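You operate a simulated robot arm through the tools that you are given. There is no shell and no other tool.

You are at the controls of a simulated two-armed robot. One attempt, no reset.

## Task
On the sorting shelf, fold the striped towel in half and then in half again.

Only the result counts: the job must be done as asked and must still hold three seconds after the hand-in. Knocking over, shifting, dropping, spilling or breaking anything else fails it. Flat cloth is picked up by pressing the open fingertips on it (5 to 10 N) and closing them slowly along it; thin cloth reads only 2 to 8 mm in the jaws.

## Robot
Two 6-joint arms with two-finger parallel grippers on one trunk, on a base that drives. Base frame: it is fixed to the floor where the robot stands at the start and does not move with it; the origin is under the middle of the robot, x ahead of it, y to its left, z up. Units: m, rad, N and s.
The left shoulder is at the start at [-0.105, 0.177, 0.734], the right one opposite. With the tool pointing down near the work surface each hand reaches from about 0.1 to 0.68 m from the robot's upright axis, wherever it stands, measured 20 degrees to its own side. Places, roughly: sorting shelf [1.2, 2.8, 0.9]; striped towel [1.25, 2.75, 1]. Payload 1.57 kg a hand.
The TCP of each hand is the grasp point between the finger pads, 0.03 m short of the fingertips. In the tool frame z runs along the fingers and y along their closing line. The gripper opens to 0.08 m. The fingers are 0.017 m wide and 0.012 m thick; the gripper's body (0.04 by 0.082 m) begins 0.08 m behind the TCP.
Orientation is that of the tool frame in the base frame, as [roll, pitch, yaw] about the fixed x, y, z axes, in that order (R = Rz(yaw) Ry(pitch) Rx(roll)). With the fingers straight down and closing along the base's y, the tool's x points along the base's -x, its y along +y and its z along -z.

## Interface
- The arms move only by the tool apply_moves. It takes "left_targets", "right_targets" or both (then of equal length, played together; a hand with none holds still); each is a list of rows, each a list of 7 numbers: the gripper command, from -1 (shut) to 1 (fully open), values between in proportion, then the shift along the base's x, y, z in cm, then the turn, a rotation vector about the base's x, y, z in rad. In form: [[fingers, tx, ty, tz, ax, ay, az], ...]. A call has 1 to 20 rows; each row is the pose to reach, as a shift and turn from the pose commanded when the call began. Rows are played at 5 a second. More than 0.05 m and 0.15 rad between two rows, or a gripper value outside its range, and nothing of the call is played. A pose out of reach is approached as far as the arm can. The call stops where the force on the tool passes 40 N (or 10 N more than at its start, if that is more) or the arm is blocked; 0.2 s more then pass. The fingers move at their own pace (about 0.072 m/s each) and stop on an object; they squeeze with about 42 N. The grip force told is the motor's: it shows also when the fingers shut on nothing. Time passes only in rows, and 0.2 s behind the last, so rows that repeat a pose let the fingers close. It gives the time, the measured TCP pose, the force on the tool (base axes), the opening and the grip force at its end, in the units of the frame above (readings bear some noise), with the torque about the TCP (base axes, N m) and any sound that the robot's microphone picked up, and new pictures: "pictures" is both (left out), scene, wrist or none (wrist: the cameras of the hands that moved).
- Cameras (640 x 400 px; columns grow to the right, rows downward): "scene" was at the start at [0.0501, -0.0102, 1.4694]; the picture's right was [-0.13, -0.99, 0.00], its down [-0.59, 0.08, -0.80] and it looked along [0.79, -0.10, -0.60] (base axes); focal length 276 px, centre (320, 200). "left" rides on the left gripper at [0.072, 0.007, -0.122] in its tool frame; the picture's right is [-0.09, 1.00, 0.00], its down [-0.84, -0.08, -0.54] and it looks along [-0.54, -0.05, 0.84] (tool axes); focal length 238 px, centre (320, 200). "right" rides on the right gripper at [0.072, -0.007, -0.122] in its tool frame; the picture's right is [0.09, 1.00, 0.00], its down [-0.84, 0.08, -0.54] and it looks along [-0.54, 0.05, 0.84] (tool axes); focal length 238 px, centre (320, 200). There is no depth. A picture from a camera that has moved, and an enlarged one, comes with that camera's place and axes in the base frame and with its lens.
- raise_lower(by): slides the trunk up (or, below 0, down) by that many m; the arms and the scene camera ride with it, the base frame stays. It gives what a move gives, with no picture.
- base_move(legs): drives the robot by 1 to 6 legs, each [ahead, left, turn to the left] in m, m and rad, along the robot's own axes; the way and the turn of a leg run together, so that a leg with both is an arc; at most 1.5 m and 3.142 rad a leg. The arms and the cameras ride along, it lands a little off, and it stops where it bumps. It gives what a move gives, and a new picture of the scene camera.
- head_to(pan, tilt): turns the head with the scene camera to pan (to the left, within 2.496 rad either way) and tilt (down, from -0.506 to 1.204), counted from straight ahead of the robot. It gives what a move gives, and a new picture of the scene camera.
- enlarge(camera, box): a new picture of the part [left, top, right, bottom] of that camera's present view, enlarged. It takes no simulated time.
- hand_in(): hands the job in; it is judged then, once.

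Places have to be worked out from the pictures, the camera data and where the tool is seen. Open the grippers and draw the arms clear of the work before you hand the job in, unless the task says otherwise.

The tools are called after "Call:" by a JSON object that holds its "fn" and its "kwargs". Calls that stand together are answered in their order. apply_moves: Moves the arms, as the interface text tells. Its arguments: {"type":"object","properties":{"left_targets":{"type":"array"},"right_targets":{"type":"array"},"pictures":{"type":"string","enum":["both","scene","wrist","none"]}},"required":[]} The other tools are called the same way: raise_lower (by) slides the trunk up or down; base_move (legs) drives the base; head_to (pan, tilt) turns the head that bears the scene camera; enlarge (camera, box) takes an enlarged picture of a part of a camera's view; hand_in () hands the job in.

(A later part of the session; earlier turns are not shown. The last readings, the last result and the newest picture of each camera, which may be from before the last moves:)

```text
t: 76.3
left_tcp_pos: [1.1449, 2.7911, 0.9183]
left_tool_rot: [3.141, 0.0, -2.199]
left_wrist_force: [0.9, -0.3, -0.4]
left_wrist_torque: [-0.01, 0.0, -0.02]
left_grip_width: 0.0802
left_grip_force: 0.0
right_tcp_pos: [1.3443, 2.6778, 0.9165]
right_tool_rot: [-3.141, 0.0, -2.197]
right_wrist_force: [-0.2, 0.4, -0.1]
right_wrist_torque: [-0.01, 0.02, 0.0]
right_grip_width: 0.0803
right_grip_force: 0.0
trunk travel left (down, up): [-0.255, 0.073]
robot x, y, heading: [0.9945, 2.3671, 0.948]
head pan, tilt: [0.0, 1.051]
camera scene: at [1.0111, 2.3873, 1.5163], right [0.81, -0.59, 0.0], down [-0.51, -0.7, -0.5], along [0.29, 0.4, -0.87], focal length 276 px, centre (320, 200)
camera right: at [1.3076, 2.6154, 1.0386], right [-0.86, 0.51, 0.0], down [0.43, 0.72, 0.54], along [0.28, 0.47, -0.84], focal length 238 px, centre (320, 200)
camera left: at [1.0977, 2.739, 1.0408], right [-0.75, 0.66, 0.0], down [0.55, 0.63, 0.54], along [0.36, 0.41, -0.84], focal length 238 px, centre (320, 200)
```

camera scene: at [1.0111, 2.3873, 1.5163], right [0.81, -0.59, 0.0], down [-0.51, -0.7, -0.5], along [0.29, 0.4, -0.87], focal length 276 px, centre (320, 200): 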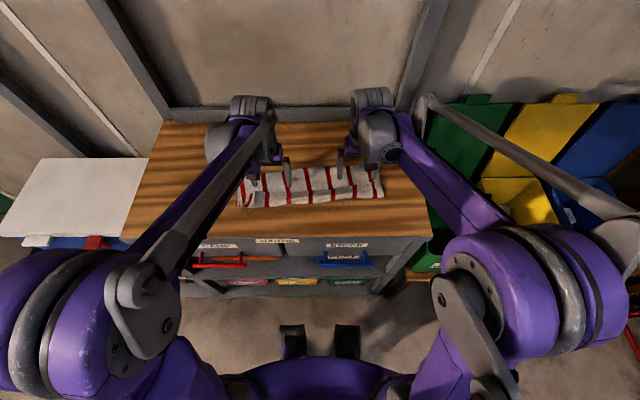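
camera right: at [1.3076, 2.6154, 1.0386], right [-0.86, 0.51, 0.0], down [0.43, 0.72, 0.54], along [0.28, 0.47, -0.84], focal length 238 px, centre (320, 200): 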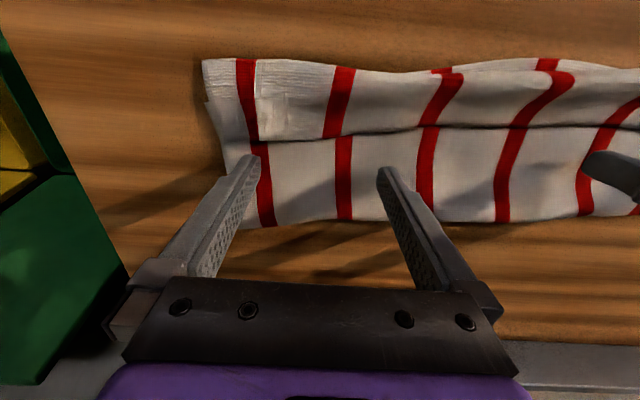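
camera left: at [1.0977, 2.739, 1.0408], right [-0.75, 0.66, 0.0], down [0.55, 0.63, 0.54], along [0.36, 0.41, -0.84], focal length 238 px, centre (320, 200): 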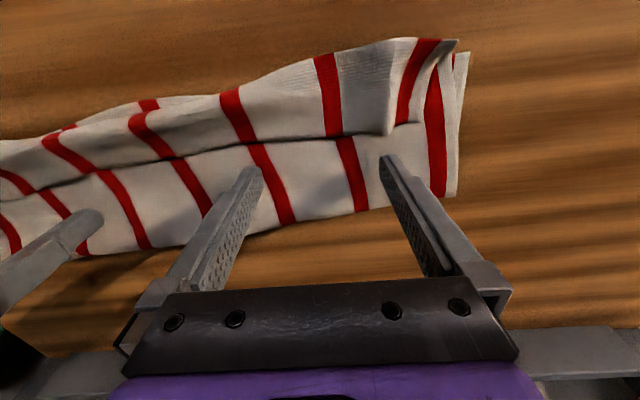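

Fingertips are behind the raw edge. I lower 4 mm (just above the layer) and plow 6.5 cm toward me.

Call:
{"fn": "apply_moves", "kwargs": {"left_targets": [[1, 0, 0, -0.4, 0, 0, 0], [1, -0.59, -0.81, -0.4, 0, 0, 0], [1, -1.17, -1.62, -0.4, 0, 0, 0], [1, -1.76, -2.43, -0.4, 0, 0, 0], [1, -2.35, -3.24, -0.35, 0, 0, 0], [1, -2.93, -4.05, -0.3, 0, 0, 0], [1, -3.52, -4.86, -0.2, 0, 0, 0], [1, -3.8, -5.26, 0.0, 0, 0, 0]], "right_targets": [[1, 0, 0, -0.4, 0, 0, 0], [1, -0.59, -0.81, -0.4, 0, 0, 0], [1, -1.17, -1.62, -0.4, 0, 0, 0], [1, -1.76, -2.43, -0.4, 0, 0, 0], [1, -2.35, -3.24, -0.35, 0, 0, 0], [1, -2.93, -4.05, -0.3, 0, 0, 0], [1, -3.52, -4.86, -0.2, 0, 0, 0], [1, -3.8, -5.26, 0.0, 0, 0, 0]], "pictures": "both"}}

```text
t: 78.2
left_tcp_pos: [1.1079, 2.7387, 0.9187]
left_tool_rot: [-3.142, 0.0, -2.197]
left_wrist_force: [0.0, 0.4, 0.1]
left_wrist_torque: [-0.01, 0.04, -0.05]
left_grip_width: 0.0801
left_grip_force: 0.1
right_tcp_pos: [1.3062, 2.6245, 0.9176]
right_tool_rot: [-3.141, 0.0, -2.198]
right_wrist_force: [0.3, -0.4, -0.9]
right_wrist_torque: [0.02, -0.02, -0.02]
right_grip_width: 0.08
right_grip_force: 0.0
trunk travel left (down, up): [-0.255, 0.073]
robot x, y, heading: [0.9989, 2.3636, 0.945]
head pan, tilt: [0.0, 1.051]
camera scene: at [1.0107, 2.3868, 1.5163], right [0.81, -0.59, 0.0], down [-0.51, -0.7, -0.5], along [0.29, 0.4, -0.87], focal length 276 px, centre (320, 200)
camera right: at [1.2694, 2.5623, 1.0394], right [-0.86, 0.51, 0.0], down [0.43, 0.72, 0.54], along [0.28, 0.47, -0.84], focal length 238 px, centre (320, 200)
camera left: at [1.0599, 2.6854, 1.0408], right [-0.75, 0.66, 0.0], down [0.55, 0.63, 0.54], along [0.36, 0.41, -0.84], focal length 238 px, centre (320, 200)
```

scene: 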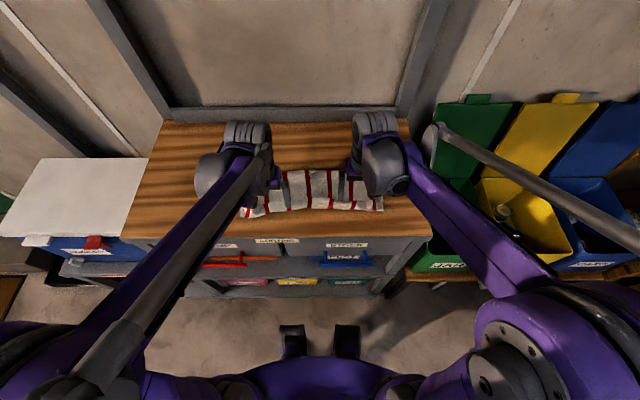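
right: 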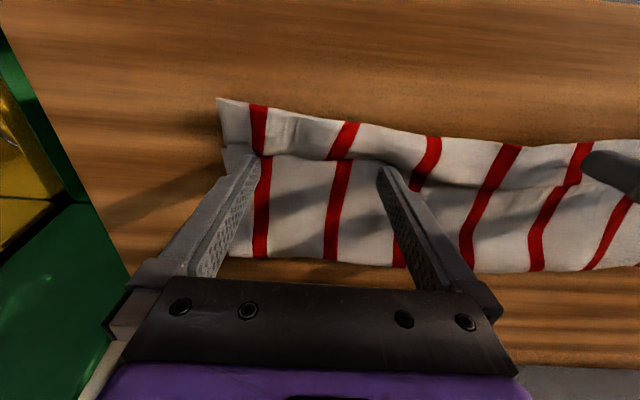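
left: 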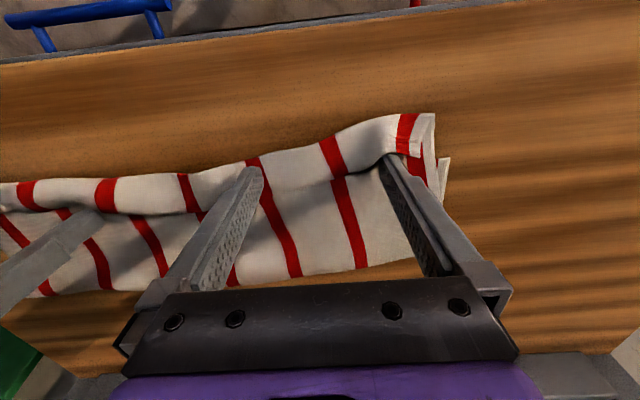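

The flap is being pushed upright toward the front. I continue 2.5 cm more while rising slightly so it tips over forward.

Call:
{"fn": "apply_moves", "kwargs": {"left_targets": [[1, -0.59, -0.81, 0.1, 0, 0, 0], [1, -1.17, -1.62, 0.3, 0, 0, 0], [1, -1.6, -2.2, 0.5, 0, 0, 0], [1, -1.76, -2.43, 1.5, 0, 0, 0], [1, -1.9, -2.6, 3.5, 0, 0, 0], [1, -1.9, -2.6, 7.0, 0, 0, 0]], "right_targets": [[1, -0.59, -0.81, 0.1, 0, 0, 0], [1, -1.17, -1.62, 0.3, 0, 0, 0], [1, -1.6, -2.2, 0.5, 0, 0, 0], [1, -1.76, -2.43, 1.5, 0, 0, 0], [1, -1.9, -2.6, 3.5, 0, 0, 0], [1, -1.9, -2.6, 7.0, 0, 0, 0]], "pictures": "both"}}

Call:
{"fn": "enlarge", "kwargs": {"camera": "scene", "box": [220, 150, 400, 250]}}

```text
t: 79.5
left_tcp_pos: [1.0884, 2.7112, 0.9904]
left_tool_rot: [3.14, -0.001, -2.197]
left_wrist_force: [0.5, 1.1, -0.2]
left_wrist_torque: [0.0, 0.0, 0.0]
left_grip_width: 0.08
left_grip_force: 0.0
right_tcp_pos: [1.2876, 2.5991, 0.9879]
right_tool_rot: [3.14, 0.0, -2.198]
right_wrist_force: [-0.1, -0.8, 0.0]
right_wrist_torque: [0.0, 0.0, 0.01]
right_grip_width: 0.0799
right_grip_force: 0.1
trunk travel left (down, up): [-0.255, 0.073]
robot x, y, heading: [0.9941, 2.3653, 0.945]
head pan, tilt: [0.0, 1.051]
camera scene: at [1.0104, 2.3863, 1.5164], right [0.81, -0.59, 0.0], down [-0.51, -0.7, -0.5], along [0.29, 0.4, -0.87], focal length 276 px, centre (320, 200)
camera right: at [1.2506, 2.5361, 1.1102], right [-0.86, 0.51, 0.0], down [0.43, 0.72, 0.54], along [0.28, 0.47, -0.84], focal length 238 px, centre (320, 200)
camera left: at [1.0408, 2.6587, 1.1117], right [-0.75, 0.66, 0.0], down [0.55, 0.63, 0.54], along [0.36, 0.41, -0.84], focal length 238 px, centre (320, 200)
```

scene: 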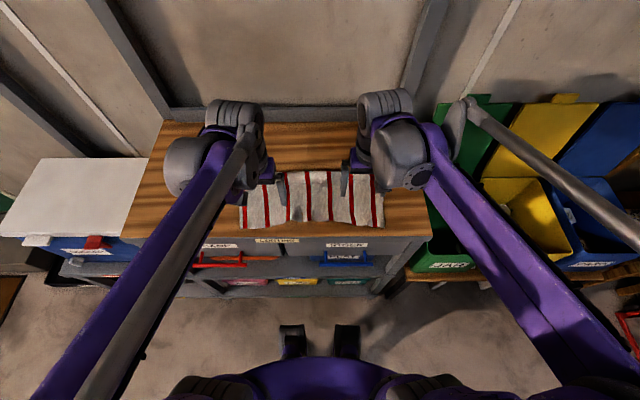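
right: 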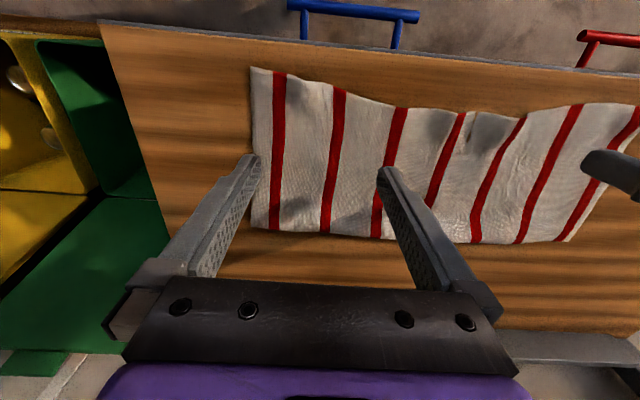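
left: 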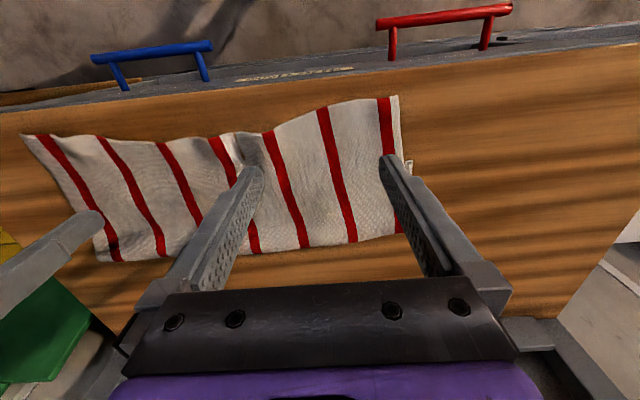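

```text
3.56 times, centred on (310, 200) of scene
camera zoom: at [1.0104, 2.3863, 1.5164], right [0.81, -0.59, 0.0], down [-0.51, -0.7, -0.5], along [0.29, 0.4, -0.87], focal length 982 px, centre (356, 200)
```

zoom: 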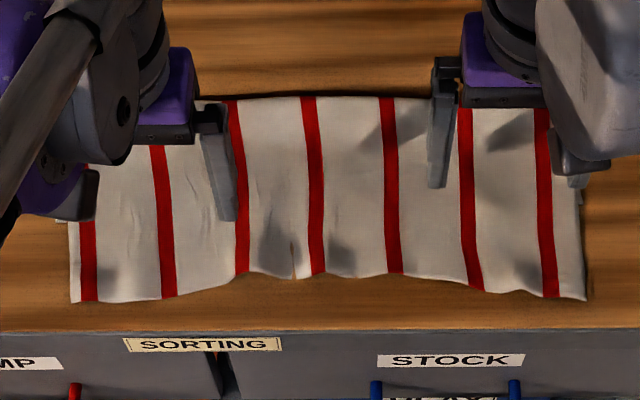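

The flap flipped forward: the raw edge now lies at fwd about 0.306 with the corners at left 0.201 and right −0.162, a single-layer overhang in front of the bottom layer. I move to re-grasp those two corners, descending to just above the cloth.

Call:
{"fn": "apply_moves", "kwargs": {"left_targets": [[0.6, -1.4, 0.4, -0.5, 0, 0, 0], [0.2, -2.8, 0.8, -1.0, 0, 0, 0], [0.0, -4.12, 1.14, -2.0, 0, 0, 0], [0.0, -4.12, 1.14, -4.5, 0, 0, 0], [0.0, -4.12, 1.14, -6.5, 0, 0, 0], [0.0, -4.12, 1.14, -7.4, 0, 0, 0]], "right_targets": [[0.6, 0, -1.7, -0.5, 0, 0, 0], [0.2, 0, -3.4, -1.0, 0, 0, 0], [0.0, 0, -5.06, -2.0, 0, 0, 0], [0.0, 0, -5.06, -4.5, 0, 0, 0], [0.0, 0, -5.06, -6.5, 0, 0, 0], [0.0, 0, -5.06, -7.4, 0, 0, 0]], "pictures": "both"}}

```text
t: 81.0
left_tcp_pos: [1.0481, 2.7236, 0.914]
left_tool_rot: [3.141, 0.001, -2.199]
left_wrist_force: [0.1, 0.8, 0.2]
left_wrist_torque: [0.0, -0.03, 0.01]
left_grip_width: 0.0402
left_grip_force: 0.1
right_tcp_pos: [1.2874, 2.5494, 0.9142]
right_tool_rot: [3.141, 0.0, -2.196]
right_wrist_force: [-0.5, 0.4, -0.1]
right_wrist_torque: [0.01, 0.06, -0.01]
right_grip_width: 0.04
right_grip_force: 0.0
trunk travel left (down, up): [-0.255, 0.073]
robot x, y, heading: [0.9964, 2.3631, 0.944]
head pan, tilt: [0.0, 1.051]
camera scene: at [1.0109, 2.387, 1.5164], right [0.81, -0.59, 0.0], down [-0.51, -0.7, -0.5], along [0.29, 0.4, -0.87], focal length 276 px, centre (320, 200)
camera right: at [1.251, 2.486, 1.0356], right [-0.86, 0.51, 0.0], down [0.43, 0.72, 0.54], along [0.28, 0.47, -0.84], focal length 238 px, centre (320, 200)
camera left: at [0.9998, 2.6706, 1.0362], right [-0.75, 0.66, 0.0], down [0.55, 0.63, 0.54], along [0.36, 0.41, -0.84], focal length 238 px, centre (320, 200)
```

scene: 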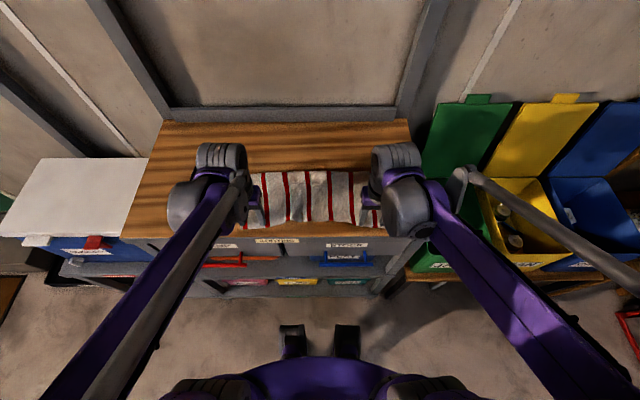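
right: 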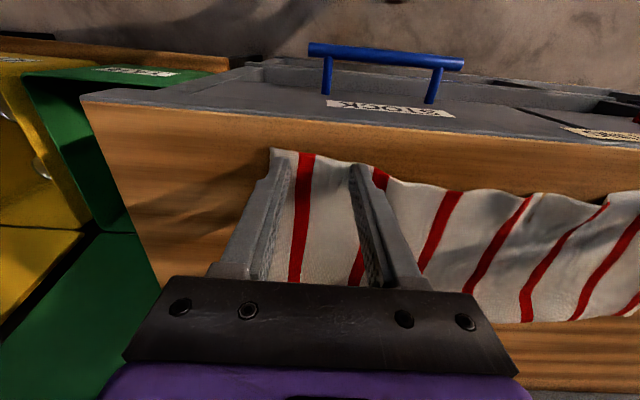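
left: 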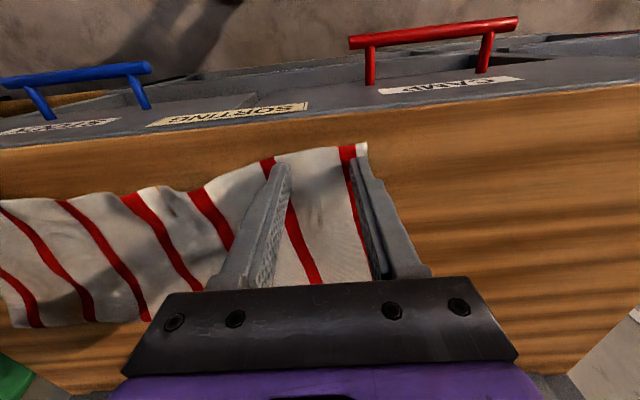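

Fingertips are right over the front corners of the top layer. I lower about 3 mm to press.

Call:
{"fn": "apply_moves", "kwargs": {"left_targets": [[0, 0, 0, -0.2, 0, 0, 0], [0, 0, 0, -0.32, 0, 0, 0], [0, 0, 0, -0.32, 0, 0, 0], [0, 0, 0, -0.32, 0, 0, 0]], "right_targets": [[0, 0, 0, -0.2, 0, 0, 0], [0, 0, 0, -0.32, 0, 0, 0], [0, 0, 0, -0.32, 0, 0, 0], [0, 0, 0, -0.32, 0, 0, 0]], "pictures": "none"}}

```text
t: 82.0
left_tcp_pos: [1.0463, 2.7237, 0.9119]
left_tool_rot: [-3.141, 0.003, -2.197]
left_wrist_force: [1.1, 1.5, 2.1]
left_wrist_torque: [0.0, 0.0, 0.01]
left_grip_width: 0.04
left_grip_force: 0.1
right_tcp_pos: [1.2876, 2.5467, 0.9115]
right_tool_rot: [-3.141, 0.001, -2.199]
right_wrist_force: [4.8, 0.6, 30.0]
right_wrist_torque: [0.16, -0.14, -0.01]
right_grip_width: 0.0399
right_grip_force: 0.1
trunk travel left (down, up): [-0.255, 0.073]
robot x, y, heading: [0.996, 2.3609, 0.949]
head pan, tilt: [0.0, 1.051]
```

Right presses too hard (30 N), left too lightly (2 N). I raise the right 1.2 mm and lower the left 0.6 mm.

Call:
{"fn": "apply_moves", "kwargs": {"left_targets": [[0, 0, 0, -0.06, 0, 0, 0], [0, 0, 0, -0.06, 0, 0, 0], [0, 0, 0, -0.06, 0, 0, 0]], "right_targets": [[0, 0, 0, 0.12, 0, 0, 0], [0, 0, 0, 0.12, 0, 0, 0], [0, 0, 0, 0.12, 0, 0, 0]], "pictures": "none"}}

```text
t: 82.8
left_tcp_pos: [1.0471, 2.7233, 0.9109]
left_tool_rot: [-3.142, 0.0, -2.198]
left_wrist_force: [-0.7, 0.7, 25.3]
left_wrist_torque: [0.0, -0.08, 0.02]
left_grip_width: 0.0401
left_grip_force: 0.0
right_tcp_pos: [1.2862, 2.5463, 0.9114]
right_tool_rot: [3.141, 0.0, -2.199]
right_wrist_force: [0.3, 0.5, 3.4]
right_wrist_torque: [0.06, -0.06, 0.03]
right_grip_width: 0.04
right_grip_force: 0.0
trunk travel left (down, up): [-0.255, 0.073]
robot x, y, heading: [0.9968, 2.3634, 0.938]
head pan, tilt: [0.0, 1.051]
```

Stiffer here: I raise the left 0.4 mm and lower the right 0.25 mm for around 10 N each.

Call:
{"fn": "apply_moves", "kwargs": {"left_targets": [[0, 0, 0, 0.04, 0, 0, 0], [0, 0, 0, 0.04, 0, 0, 0], [0, 0, 0, 0.04, 0, 0, 0]], "right_targets": [[0, 0, 0, -0.03, 0, 0, 0], [0, 0, 0, -0.03, 0, 0, 0], [0, 0, 0, -0.03, 0, 0, 0]], "pictures": "none"}}

```text
t: 83.5
left_tcp_pos: [1.0463, 2.723, 0.9109]
left_tool_rot: [3.14, 0.002, -2.198]
left_wrist_force: [0.9, 3.8, 14.5]
left_wrist_torque: [0.13, -0.09, 0.03]
left_grip_width: 0.0399
left_grip_force: 0.0
right_tcp_pos: [1.2872, 2.5478, 0.9112]
right_tool_rot: [-3.14, -0.001, -2.197]
right_wrist_force: [0.1, -2.5, 15.1]
right_wrist_torque: [-0.05, -0.05, 0.01]
right_grip_width: 0.04
right_grip_force: 0.4
trunk travel left (down, up): [-0.255, 0.073]
robot x, y, heading: [0.9958, 2.3653, 0.944]
head pan, tilt: [0.0, 1.051]
```

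Both around 15 N; I relax each by 0.15 mm and close slowly.

Call:
{"fn": "apply_moves", "kwargs": {"left_targets": [[0, 0, 0, 0.015, 0, 0, 0], [-0.08, 0, 0, 0.015, 0, 0, 0], [-0.16, 0, 0, 0.015, 0, 0, 0], [-0.24, 0, 0, 0.015, 0, 0, 0], [-0.32, 0, 0, 0.015, 0, 0, 0], [-0.4, 0, 0, 0.015, 0, 0, 0], [-0.48, 0, 0, 0.015, 0, 0, 0], [-0.56, 0, 0, 0.015, 0, 0, 0], [-0.64, 0, 0, 0.015, 0, 0, 0], [-0.72, 0, 0, 0.015, 0, 0, 0], [-0.8, 0, 0, 0.015, 0, 0, 0], [-0.9, 0, 0, 0.015, 0, 0, 0], [-1.0, 0, 0, 0.015, 0, 0, 0], [-1.0, 0, 0, 0.015, 0, 0, 0], [-1.0, 0, 0, 0.015, 0, 0, 0]], "right_targets": [[0, 0, 0, 0.015, 0, 0, 0], [-0.08, 0, 0, 0.015, 0, 0, 0], [-0.16, 0, 0, 0.015, 0, 0, 0], [-0.24, 0, 0, 0.015, 0, 0, 0], [-0.32, 0, 0, 0.015, 0, 0, 0], [-0.4, 0, 0, 0.015, 0, 0, 0], [-0.48, 0, 0, 0.015, 0, 0, 0], [-0.56, 0, 0, 0.015, 0, 0, 0], [-0.64, 0, 0, 0.015, 0, 0, 0], [-0.72, 0, 0, 0.015, 0, 0, 0], [-0.8, 0, 0, 0.015, 0, 0, 0], [-0.9, 0, 0, 0.015, 0, 0, 0], [-1.0, 0, 0, 0.015, 0, 0, 0], [-1.0, 0, 0, 0.015, 0, 0, 0], [-1.0, 0, 0, 0.015, 0, 0, 0]], "pictures": "wrist"}}

```text
t: 86.8
left_tcp_pos: [1.048, 2.7242, 0.9125]
left_tool_rot: [-3.139, 0.002, -2.198]
left_wrist_force: [0.4, 0.3, 7.5]
left_wrist_torque: [-0.01, -0.01, 0.02]
left_grip_width: 0.0028
left_grip_force: 24.3
right_tcp_pos: [1.2867, 2.5475, 0.9103]
right_tool_rot: [-3.142, 0.003, -2.198]
right_wrist_force: [0.0, 0.5, 11.3]
right_wrist_torque: [0.04, -0.02, 0.03]
right_grip_width: 0.0026
right_grip_force: 24.0
trunk travel left (down, up): [-0.255, 0.073]
robot x, y, heading: [0.9936, 2.3643, 0.947]
head pan, tilt: [0.0, 1.051]
camera right: at [1.25, 2.4856, 1.0332], right [-0.86, 0.51, 0.0], down [0.43, 0.72, 0.54], along [0.28, 0.47, -0.84], focal length 238 px, centre (320, 200)
camera left: at [0.9995, 2.6704, 1.0336], right [-0.75, 0.66, 0.0], down [0.55, 0.63, 0.54], along [0.36, 0.41, -0.84], focal length 238 px, centre (320, 200)
```

right: 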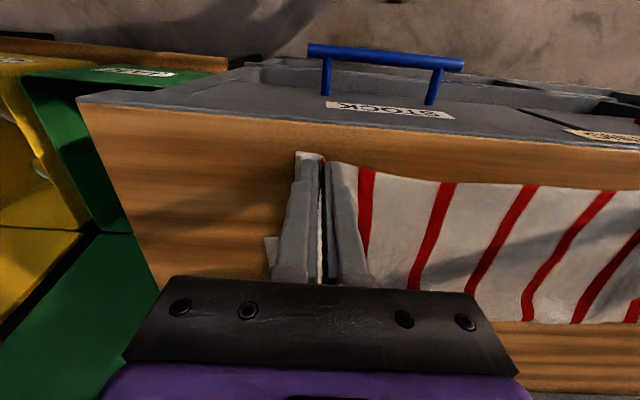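
left: 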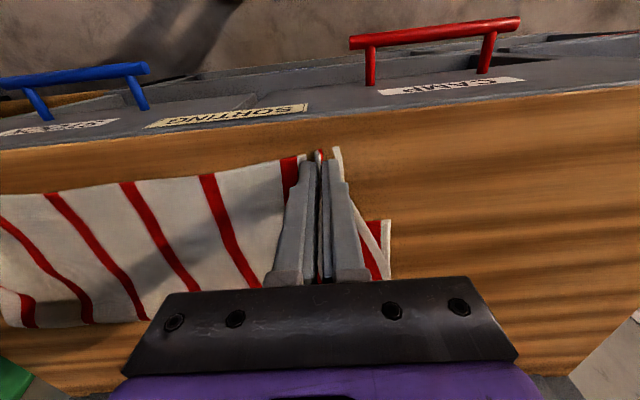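

Both corners are held as single layers (2.8 and 2.6 mm), raw edge toward me. I lift and carry the top layer back past the intended fold line so the bottom half is laid out to full half-length, then will re-fold forward.

Call:
{"fn": "apply_moves", "kwargs": {"left_targets": [[-1, 0.2, 0.28, 2, 0, 0, 0], [-1, 0.75, 1.1, 3.3, 0, 0, 0], [-1, 1.29, 1.95, 4.5, 0, 0, 0], [-1, 2.13, 3.2, 5.8, 0, 0, 0], [-1, 2.97, 4.44, 7, 0, 0, 0], [-1, 3.95, 5.9, 8.1, 0, 0, 0], [-1, 4.94, 7.34, 9, 0, 0, 0], [-1, 5.92, 8.8, 9.8, 0, 0, 0], [-1, 6.91, 10.23, 10.5, 0, 0, 0], [-1, 7.9, 11.7, 10.9, 0, 0, 0], [-1, 8.89, 13.12, 11.2, 0, 0, 0], [-1, 9.73, 14.4, 11.2, 0, 0, 0], [-1, 10.57, 15.61, 11.2, 0, 0, 0], [-1, 11.3, 16.7, 11.0, 0, 0, 0], [-1, 11.95, 17.69, 10.8, 0, 0, 0], [-1, 12.83, 18.91, 10.0, 0, 0, 0], [-1, 12.83, 18.91, 10.0, 0, 0, 0]], "right_targets": [[-1, 0.22, 0.3, 2, 0, 0, 0], [-1, 0.8, 1.2, 3.3, 0, 0, 0], [-1, 1.4, 2.1, 4.5, 0, 0, 0], [-1, 2.3, 3.4, 5.8, 0, 0, 0], [-1, 3.22, 4.78, 7, 0, 0, 0], [-1, 4.3, 6.3, 8.1, 0, 0, 0], [-1, 5.35, 7.9, 9, 0, 0, 0], [-1, 6.4, 9.45, 9.8, 0, 0, 0], [-1, 7.48, 11.0, 10.5, 0, 0, 0], [-1, 8.55, 12.6, 10.9, 0, 0, 0], [-1, 9.63, 14.14, 11.2, 0, 0, 0], [-1, 10.5, 15.5, 11.2, 0, 0, 0], [-1, 11.42, 16.79, 11.2, 0, 0, 0], [-1, 12.2, 17.9, 11.0, 0, 0, 0], [-1, 12.92, 19.04, 10.8, 0, 0, 0], [-1, 13.86, 20.33, 10.0, 0, 0, 0], [-1, 13.86, 20.33, 10.0, 0, 0, 0]], "pictures": "both"}}

Call:
{"fn": "enlarge", "kwargs": {"camera": "scene", "box": [220, 130, 400, 250]}}

```text
t: 90.3
left_tcp_pos: [1.1762, 2.9116, 1.0113]
left_tool_rot: [-3.14, -0.001, -2.197]
left_wrist_force: [0.5, -0.4, 0.6]
left_wrist_torque: [0.0, -0.04, 0.01]
left_grip_width: 0.0025
left_grip_force: 23.8
right_tcp_pos: [1.4264, 2.7508, 1.0114]
right_tool_rot: [3.14, 0.0, -2.198]
right_wrist_force: [-0.4, -0.3, -0.3]
right_wrist_torque: [0.01, 0.01, 0.04]
right_grip_width: 0.0027
right_grip_force: 24.4
trunk travel left (down, up): [-0.255, 0.073]
robot x, y, heading: [0.9993, 2.3629, 0.94]
head pan, tilt: [0.0, 1.051]
camera scene: at [1.0102, 2.3861, 1.5164], right [0.81, -0.59, 0.0], down [-0.51, -0.7, -0.5], along [0.29, 0.4, -0.87], focal length 276 px, centre (320, 200)
camera right: at [1.3888, 2.6884, 1.1334], right [-0.86, 0.51, 0.0], down [0.43, 0.72, 0.54], along [0.28, 0.47, -0.84], focal length 238 px, centre (320, 200)
camera left: at [1.1283, 2.8594, 1.1334], right [-0.75, 0.66, 0.0], down [0.55, 0.63, 0.54], along [0.36, 0.41, -0.84], focal length 238 px, centre (320, 200)
```

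scene: 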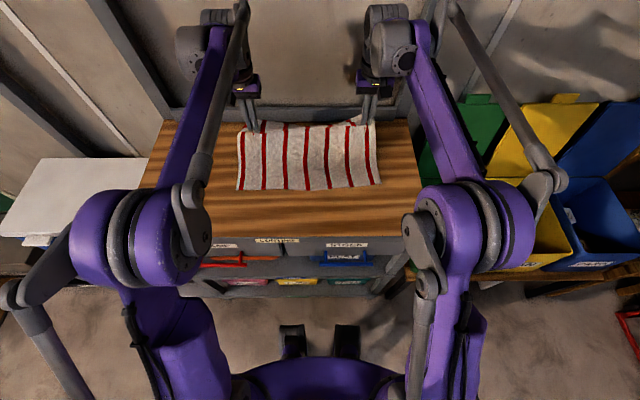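
right: 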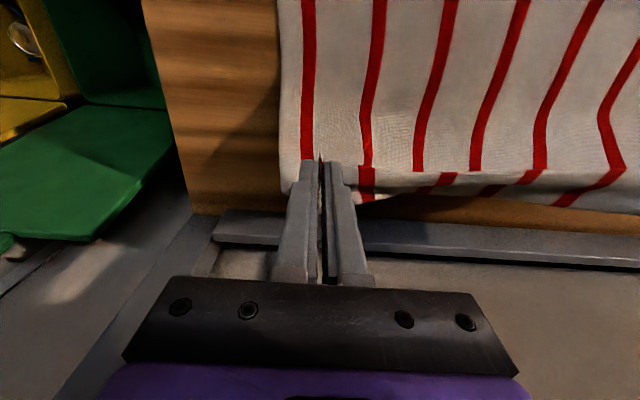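
left: 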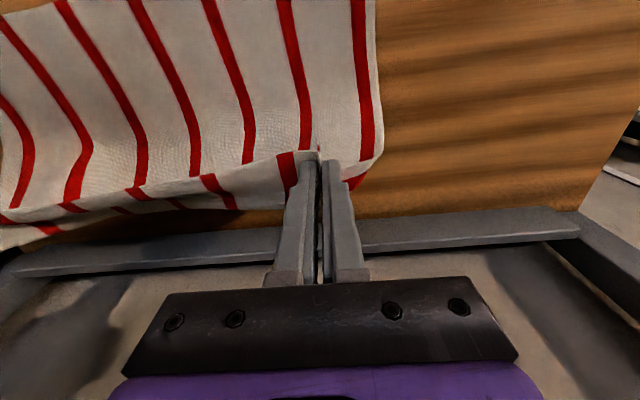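

```text
3.33 times, centred on (310, 190) of scene
camera zoom: at [1.0102, 2.3861, 1.5164], right [0.81, -0.59, 0.0], down [-0.51, -0.7, -0.5], along [0.29, 0.4, -0.87], focal length 921 px, centre (353, 233)
```

zoom: 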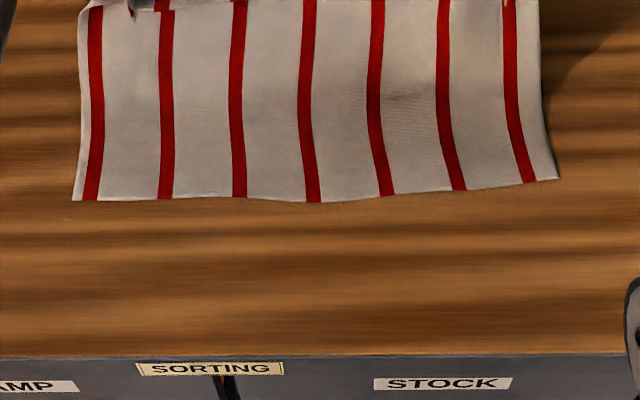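

The sheet is now open past the fold; bottom front edge lies at fwd 0.418 (left) and 0.439 (right). I fold forward again along a slack arc, targeting the raw edge exactly over that front edge, stopping 2.5 cm above.

Call:
{"fn": "apply_moves", "kwargs": {"left_targets": [[-1, -1.09, -1.5, 0.4, 0, 0, 0], [-1, -2.34, -3.06, 0.4, 0, 0, 0], [-1, -3.59, -4.62, -0.1, 0, 0, 0], [-1, -4.73, -6.02, -1.1, 0, 0, 0], [-1, -5.69, -7.18, -2.6, 0, 0, 0], [-1, -6.42, -8.01, -4.3, 0, 0, 0], [-1, -6.89, -8.66, -5.9, 0, 0, 0], [-1, -7.18, -9.06, -7.3, 0, 0, 0], [-1, -7.18, -9.06, -7.3, 0, 0, 0]], "right_targets": [[-1, -1.04, -1.44, 0.4, 0, 0, 0], [-1, -2.26, -2.95, 0.4, 0, 0, 0], [-1, -3.47, -4.44, -0.1, 0, 0, 0], [-1, -4.57, -5.79, -1.1, 0, 0, 0], [-1, -5.49, -6.9, -2.6, 0, 0, 0], [-1, -6.2, -7.7, -4.3, 0, 0, 0], [-1, -6.65, -8.33, -5.9, 0, 0, 0], [-1, -6.93, -8.71, -7.3, 0, 0, 0], [-1, -6.93, -8.71, -7.3, 0, 0, 0]], "pictures": "both"}}

Call:
{"fn": "enlarge", "kwargs": {"camera": "scene", "box": [220, 130, 400, 250]}}

```text
t: 92.3
left_tcp_pos: [1.1046, 2.822, 0.9366]
left_tool_rot: [3.141, -0.001, -2.197]
left_wrist_force: [-0.6, 0.2, -0.3]
left_wrist_torque: [-0.01, 0.0, -0.03]
left_grip_width: 0.0023
left_grip_force: 24.4
right_tcp_pos: [1.3571, 2.6647, 0.9391]
right_tool_rot: [-3.141, -0.001, -2.197]
right_wrist_force: [-0.5, 0.1, 0.1]
right_wrist_torque: [-0.01, 0.01, 0.01]
right_grip_width: 0.0026
right_grip_force: 24.3
trunk travel left (down, up): [-0.255, 0.073]
robot x, y, heading: [0.9958, 2.3697, 0.949]
head pan, tilt: [0.0, 1.051]
camera scene: at [1.0108, 2.3869, 1.5164], right [0.81, -0.59, 0.0], down [-0.51, -0.7, -0.5], along [0.29, 0.4, -0.87], focal length 276 px, centre (320, 200)
camera right: at [1.3202, 2.6021, 1.0599], right [-0.86, 0.51, 0.0], down [0.43, 0.72, 0.54], along [0.28, 0.47, -0.84], focal length 238 px, centre (320, 200)
camera left: at [1.0562, 2.7692, 1.0601], right [-0.75, 0.66, 0.0], down [0.55, 0.63, 0.54], along [0.36, 0.41, -0.84], focal length 238 px, centre (320, 200)
```

scene: 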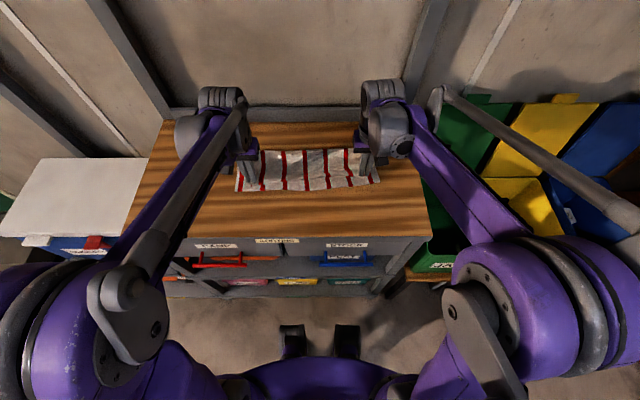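
right: 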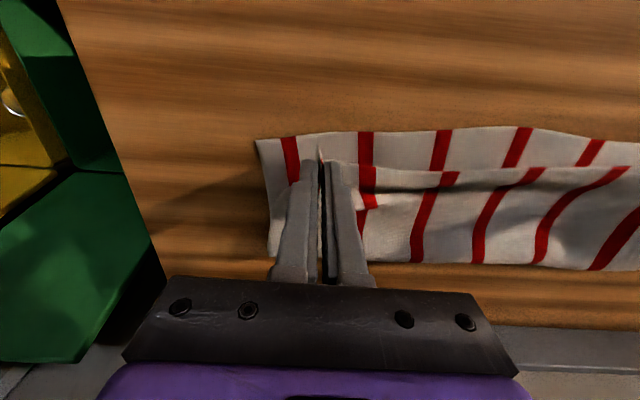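
left: 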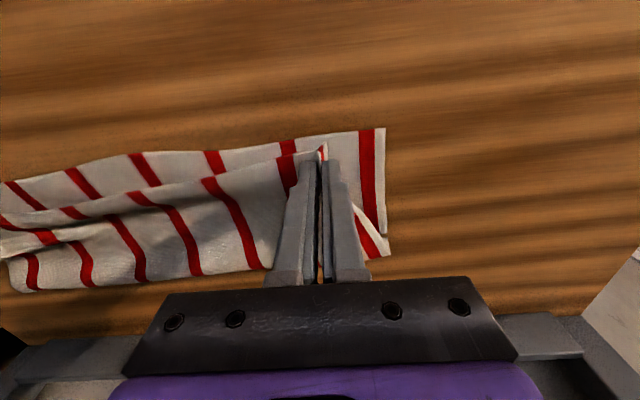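

```text
3.33 times, centred on (310, 190) of scene
camera zoom: at [1.0108, 2.3869, 1.5164], right [0.81, -0.59, 0.0], down [-0.51, -0.7, -0.5], along [0.29, 0.4, -0.87], focal length 921 px, centre (353, 233)
```

zoom: 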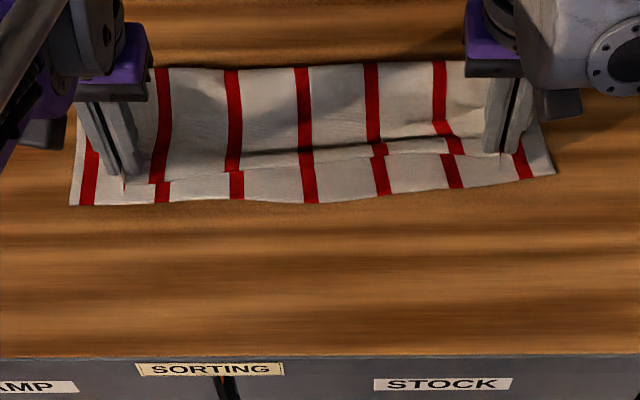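

The fold now has the right shape: bottom front edge visible, top raw edge held just above it. I lower the last 2.3 cm with a 7 mm forward correction.

Call:
{"fn": "apply_moves", "kwargs": {"left_targets": [[-1, -0.2, -0.28, -0.8, 0, 0, 0], [-1, -0.4, -0.55, -1.5, 0, 0, 0], [-1, -0.41, -0.57, -2.1, 0, 0, 0], [-1, -0.41, -0.57, -2.35, 0, 0, 0], [-1, -0.41, -0.57, -2.35, 0, 0, 0]], "right_targets": [[-1, -0.2, -0.28, -0.8, 0, 0, 0], [-1, -0.34, -0.47, -1.5, 0, 0, 0], [-1, -0.34, -0.47, -2.1, 0, 0, 0], [-1, -0.34, -0.47, -2.45, 0, 0, 0], [-1, -0.34, -0.47, -2.45, 0, 0, 0]], "pictures": "wrist"}}

Call:
{"fn": "enlarge", "kwargs": {"camera": "scene", "box": [220, 130, 400, 250]}}

```text
t: 93.5
left_tcp_pos: [1.0999, 2.8168, 0.9149]
left_tool_rot: [3.142, 0.002, -2.196]
left_wrist_force: [0.4, -0.8, 0.1]
left_wrist_torque: [-0.01, -0.03, -0.01]
left_grip_width: 0.0024
left_grip_force: 23.2
right_tcp_pos: [1.3543, 2.6585, 0.9144]
right_tool_rot: [3.141, 0.0, -2.198]
right_wrist_force: [-0.6, -0.5, -0.4]
right_wrist_torque: [0.03, -0.02, -0.01]
right_grip_width: 0.0023
right_grip_force: 24.0
trunk travel left (down, up): [-0.255, 0.073]
robot x, y, heading: [0.9961, 2.3619, 0.939]
head pan, tilt: [0.0, 1.051]
camera right: at [1.3167, 2.5976, 1.0358], right [-0.86, 0.51, 0.0], down [0.43, 0.72, 0.54], along [0.28, 0.47, -0.84], focal length 238 px, centre (320, 200)
camera left: at [1.0523, 2.7635, 1.0368], right [-0.75, 0.66, 0.0], down [0.55, 0.63, 0.54], along [0.36, 0.41, -0.84], focal length 238 px, centre (320, 200)
```

right: 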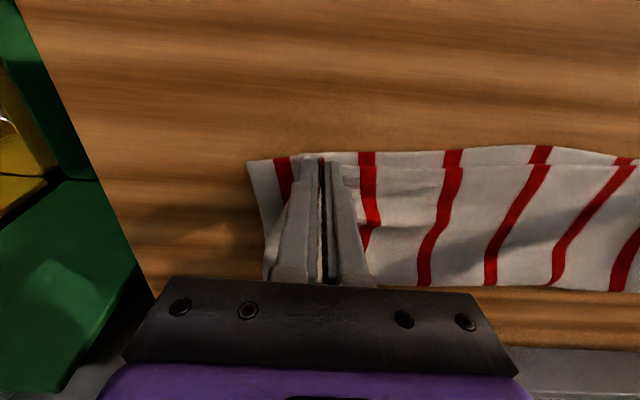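
left: 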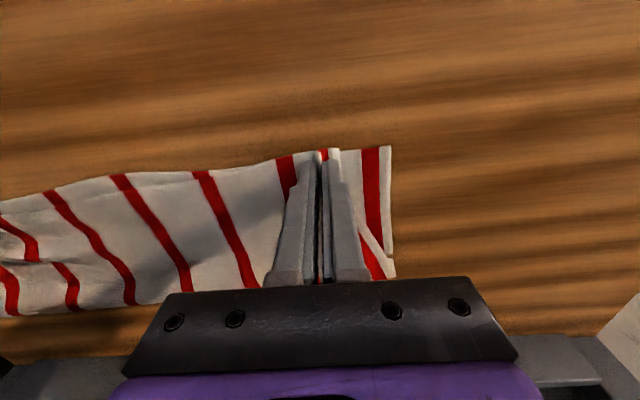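

```text
3.33 times, centred on (310, 190) of scene
camera zoom: at [1.0108, 2.3869, 1.5163], right [0.81, -0.59, 0.0], down [-0.51, -0.7, -0.5], along [0.29, 0.4, -0.87], focal length 921 px, centre (353, 233)
```

zoom: 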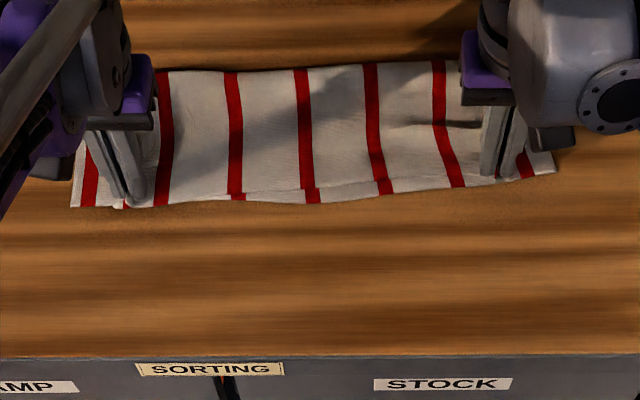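

Edges now line up well. Before releasing, I lower to light contact so that opening the jaws will spread the gathered ridges flat.

Call:
{"fn": "apply_moves", "kwargs": {"left_targets": [[-1, 0, 0, -0.15, 0, 0, 0], [-1, 0, 0, -0.2, 0, 0, 0], [-1, 0, 0, -0.2, 0, 0, 0]], "right_targets": [[-1, 0, 0, -0.15, 0, 0, 0], [-1, 0, 0, -0.2, 0, 0, 0], [-1, 0, 0, -0.2, 0, 0, 0]], "pictures": "none"}}

```text
t: 94.3
left_tcp_pos: [1.1002, 2.8167, 0.913]
left_tool_rot: [3.141, 0.0, -2.198]
left_wrist_force: [1.5, 0.2, 1.5]
left_wrist_torque: [-0.01, -0.03, -0.02]
left_grip_width: 0.0025
left_grip_force: 24.1
right_tcp_pos: [1.3538, 2.6589, 0.9127]
right_tool_rot: [-3.141, 0.002, -2.198]
right_wrist_force: [-0.1, 1.5, 8.7]
right_wrist_torque: [0.05, -0.03, 0.02]
right_grip_width: 0.0025
right_grip_force: 24.2
trunk travel left (down, up): [-0.255, 0.073]
robot x, y, heading: [0.9939, 2.3651, 0.943]
head pan, tilt: [0.0, 1.051]
```

Left 1.5 N, right 8.7 N; I even these out to about 5 N and open both jaws slowly to spread the cloth.

Call:
{"fn": "apply_moves", "kwargs": {"left_targets": [[-1, 0, 0, -0.03, 0, 0, 0], [-1, 0, 0, -0.03, 0, 0, 0], [-0.85, 0, 0, -0.03, 0, 0, 0], [-0.7, 0, 0, -0.03, 0, 0, 0], [-0.55, 0, 0, -0.03, 0, 0, 0], [-0.4, 0, 0, -0.03, 0, 0, 0], [-0.25, 0, 0, -0.03, 0, 0, 0], [-0.1, 0, 0, -0.03, 0, 0, 0], [0.05, 0, 0, -0.03, 0, 0, 0], [0.2, 0, 0, -0.03, 0, 0, 0]], "right_targets": [[-1, 0, 0, 0.03, 0, 0, 0], [-1, 0, 0, 0.03, 0, 0, 0], [-0.85, 0, 0, 0.03, 0, 0, 0], [-0.7, 0, 0, 0.03, 0, 0, 0], [-0.55, 0, 0, 0.03, 0, 0, 0], [-0.4, 0, 0, 0.03, 0, 0, 0], [-0.25, 0, 0, 0.03, 0, 0, 0], [-0.1, 0, 0, 0.03, 0, 0, 0], [0.05, 0, 0, 0.03, 0, 0, 0], [0.2, 0, 0, 0.03, 0, 0, 0]], "pictures": "wrist"}}

```text
t: 96.5
left_tcp_pos: [1.0989, 2.8162, 0.9134]
left_tool_rot: [-3.141, -0.001, -2.199]
left_wrist_force: [-0.7, 0.4, 2.3]
left_wrist_torque: [0.04, 0.0, 0.02]
left_grip_width: 0.0459
left_grip_force: 0.3
right_tcp_pos: [1.3536, 2.6591, 0.9119]
right_tool_rot: [3.141, 0.001, -2.199]
right_wrist_force: [0.1, -0.6, 7.3]
right_wrist_torque: [0.03, -0.01, 0.03]
right_grip_width: 0.043
right_grip_force: 0.1
trunk travel left (down, up): [-0.255, 0.073]
robot x, y, heading: [0.9981, 2.3631, 0.949]
head pan, tilt: [0.0, 1.051]
camera right: at [1.3163, 2.5971, 1.0343], right [-0.86, 0.51, 0.0], down [0.43, 0.72, 0.54], along [0.28, 0.47, -0.84], focal length 238 px, centre (320, 200)
camera left: at [1.0517, 2.7632, 1.035], right [-0.75, 0.66, 0.0], down [0.55, 0.63, 0.54], along [0.36, 0.41, -0.84], focal length 238 px, centre (320, 200)
```

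right: 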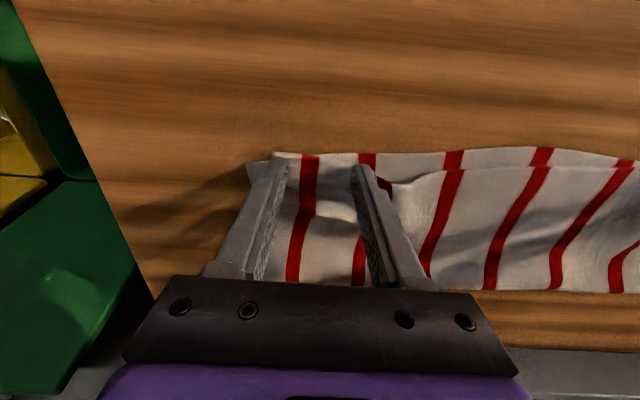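
left: 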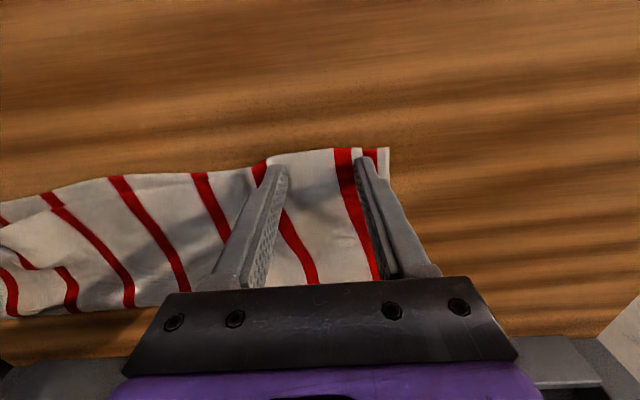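

The ridges spread out nicely. I now drag the still-pressed hands outward (left 8 mm, right 15 mm) to bring the top corners over the bottom corners.

Call:
{"fn": "apply_moves", "kwargs": {"left_targets": [[0.2, -0.16, 0.12, -0.02, 0, 0, 0], [0.2, -0.33, 0.24, -0.02, 0, 0, 0], [0.2, -0.5, 0.36, -0.02, 0, 0, 0], [0.2, -0.65, 0.47, -0.02, 0, 0, 0], [0.2, -0.65, 0.47, -0.02, 0, 0, 0]], "right_targets": [[0.2, 0.3, -0.22, 0, 0, 0, 0], [0.2, 0.6, -0.44, 0, 0, 0, 0], [0.2, 0.9, -0.66, 0, 0, 0, 0], [0.2, 1.21, -0.88, 0, 0, 0, 0], [0.2, 1.21, -0.88, 0, 0, 0, 0]], "pictures": "wrist"}}

Call:
{"fn": "enlarge", "kwargs": {"camera": "scene", "box": [220, 130, 400, 250]}}

```text
t: 97.8
left_tcp_pos: [1.0914, 2.8213, 0.914]
left_tool_rot: [3.141, 0.0, -2.197]
left_wrist_force: [1.1, -1.9, 2.0]
left_wrist_torque: [-0.05, -0.09, 0.06]
left_grip_width: 0.0479
left_grip_force: 0.0
right_tcp_pos: [1.3656, 2.6515, 0.9142]
right_tool_rot: [-3.141, 0.001, -2.196]
right_wrist_force: [-3.1, 2.8, 9.6]
right_wrist_torque: [0.15, 0.06, 0.05]
right_grip_width: 0.0465
right_grip_force: 0.2
trunk travel left (down, up): [-0.255, 0.073]
robot x, y, heading: [0.9949, 2.3661, 0.944]
head pan, tilt: [0.0, 1.051]
camera right: at [1.3281, 2.5884, 1.0341], right [-0.86, 0.51, 0.0], down [0.43, 0.72, 0.54], along [0.28, 0.47, -0.84], focal length 238 px, centre (320, 200)
camera left: at [1.0449, 2.7683, 1.0348], right [-0.75, 0.66, 0.0], down [0.55, 0.63, 0.54], along [0.36, 0.41, -0.84], focal length 238 px, centre (320, 200)
```

right: 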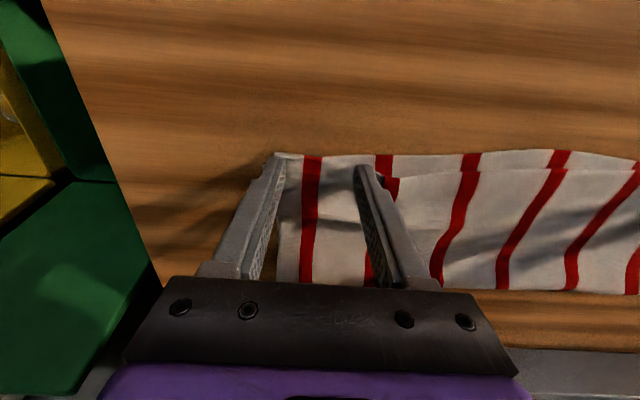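
left: 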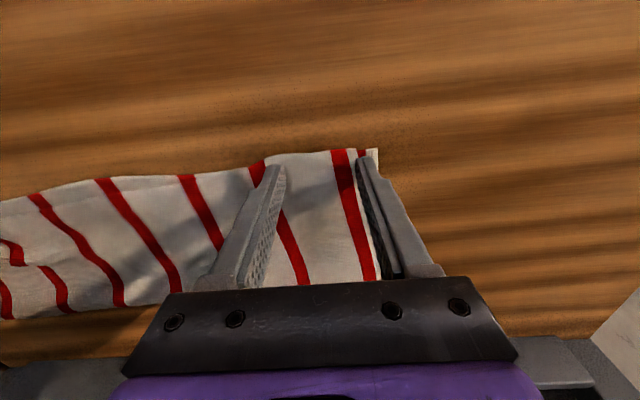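

```text
3.33 times, centred on (310, 190) of scene
camera zoom: at [1.0098, 2.3864, 1.5164], right [0.81, -0.59, 0.0], down [-0.51, -0.7, -0.5], along [0.29, 0.4, -0.87], focal length 921 px, centre (353, 233)
```

zoom: 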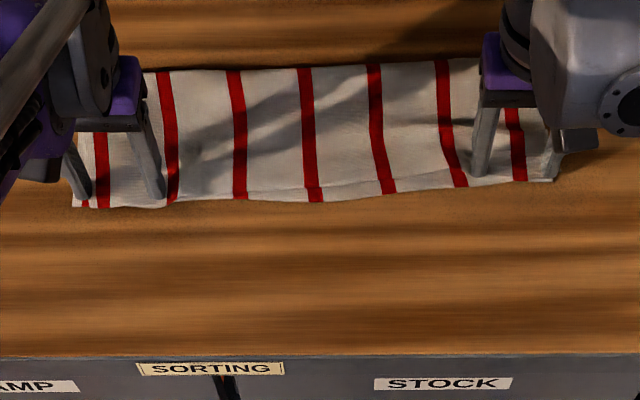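

The half fold looks excellent now: corners coincide and the strip is flat. I lift both hands straight up and clear to the sides for a full look.

Call:
{"fn": "apply_moves", "kwargs": {"left_targets": [[0.2, 0, 0, 1.0, 0, 0, 0], [0.2, 0, 0, 3.0, 0, 0, 0], [0.2, -0.8, 0.6, 6.0, 0, 0, 0], [0.2, -4.0, 2.9, 8.5, 0, 0, 0], [0.2, -7.5, 5.4, 10.0, 0, 0, 0]], "right_targets": [[0.2, 0, 0, 1.0, 0, 0, 0], [0.2, 0, 0, 3.0, 0, 0, 0], [0.2, 0.8, -0.6, 6.0, 0, 0, 0], [0.2, 3.0, -2.2, 8.5, 0, 0, 0], [0.2, 5.0, -3.6, 10.0, 0, 0, 0]], "pictures": "both"}}

Call:
{"fn": "enlarge", "kwargs": {"camera": "scene", "box": [220, 130, 400, 250]}}

Call:
{"fn": "enlarge", "kwargs": {"camera": "right", "box": [240, 60, 640, 280]}}

Call:
{"fn": "enlarge", "kwargs": {"camera": "left", "box": [0, 60, 400, 280]}}

```text
t: 99.0
left_tcp_pos: [1.0172, 2.8772, 1.0114]
left_tool_rot: [3.141, 0.0, -2.198]
left_wrist_force: [0.0, -1.0, 0.9]
left_wrist_torque: [0.0, 0.0, -0.01]
left_grip_width: 0.048
left_grip_force: 0.0
right_tcp_pos: [1.4153, 2.6153, 1.0135]
right_tool_rot: [3.142, 0.0, -2.198]
right_wrist_force: [-0.3, 0.2, -0.5]
right_wrist_torque: [-0.01, -0.01, 0.02]
right_grip_width: 0.048
right_grip_force: 0.1
trunk travel left (down, up): [-0.255, 0.073]
robot x, y, heading: [0.9957, 2.3654, 0.947]
head pan, tilt: [0.0, 1.051]
camera scene: at [1.0105, 2.3872, 1.5163], right [0.81, -0.59, 0.0], down [-0.51, -0.7, -0.5], along [0.29, 0.4, -0.87], focal length 276 px, centre (320, 200)
camera right: at [1.3783, 2.5525, 1.1343], right [-0.86, 0.51, 0.0], down [0.43, 0.72, 0.54], along [0.28, 0.47, -0.84], focal length 238 px, centre (320, 200)
camera left: at [0.9698, 2.8231, 1.1346], right [-0.75, 0.66, 0.0], down [0.55, 0.63, 0.54], along [0.36, 0.41, -0.84], focal length 238 px, centre (320, 200)
```

scene: 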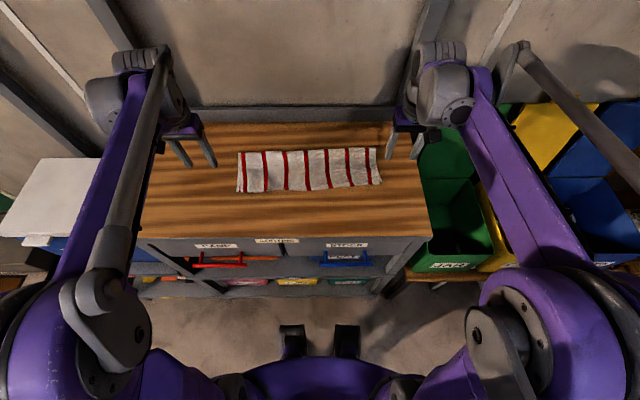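
right: 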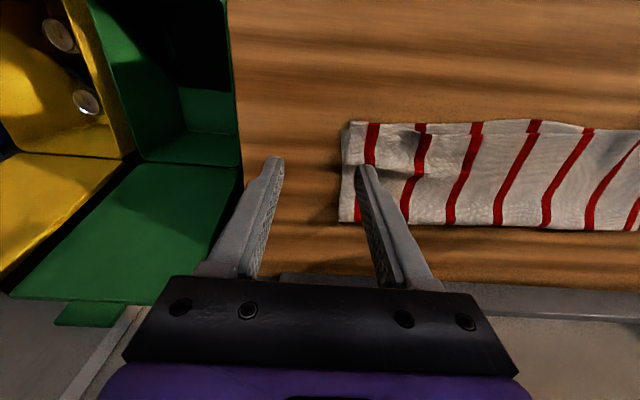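
left: 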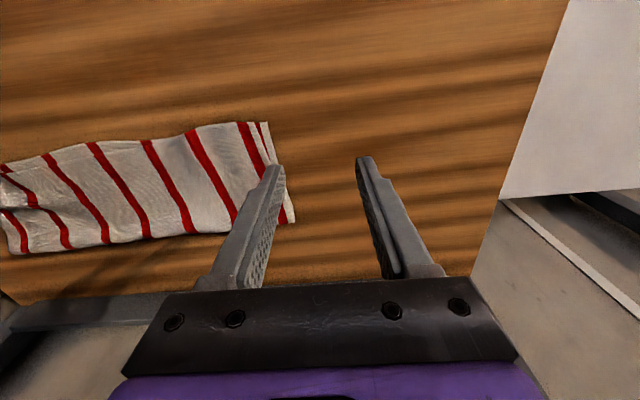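

```text
3.33 times, centred on (310, 190) of scene
camera zoom: at [1.0105, 2.3872, 1.5163], right [0.81, -0.59, 0.0], down [-0.51, -0.7, -0.5], along [0.29, 0.4, -0.87], focal length 921 px, centre (353, 233)
```

zoom: 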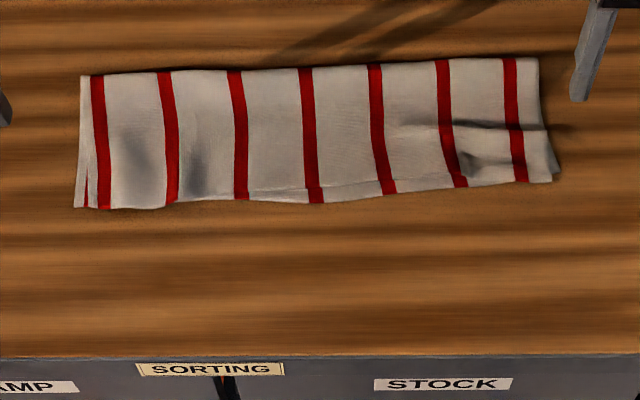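

```text
1.60 times, centred on (440, 170) of right
camera zoom: at [1.3783, 2.5525, 1.1343], right [-0.86, 0.51, 0.0], down [0.43, 0.72, 0.54], along [0.28, 0.47, -0.84], focal length 381 px, centre (128, 248)
```

zoom: 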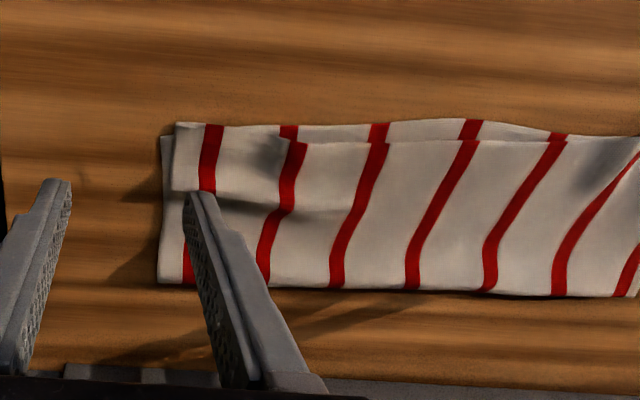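

```text
1.60 times, centred on (200, 170) of left
camera zoom: at [0.9698, 2.8231, 1.1346], right [-0.75, 0.66, 0.0], down [0.55, 0.63, 0.54], along [0.36, 0.41, -0.84], focal length 381 px, centre (512, 248)
```

zoom: 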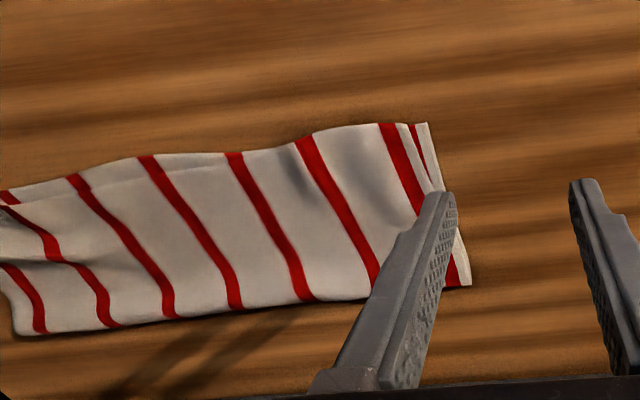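

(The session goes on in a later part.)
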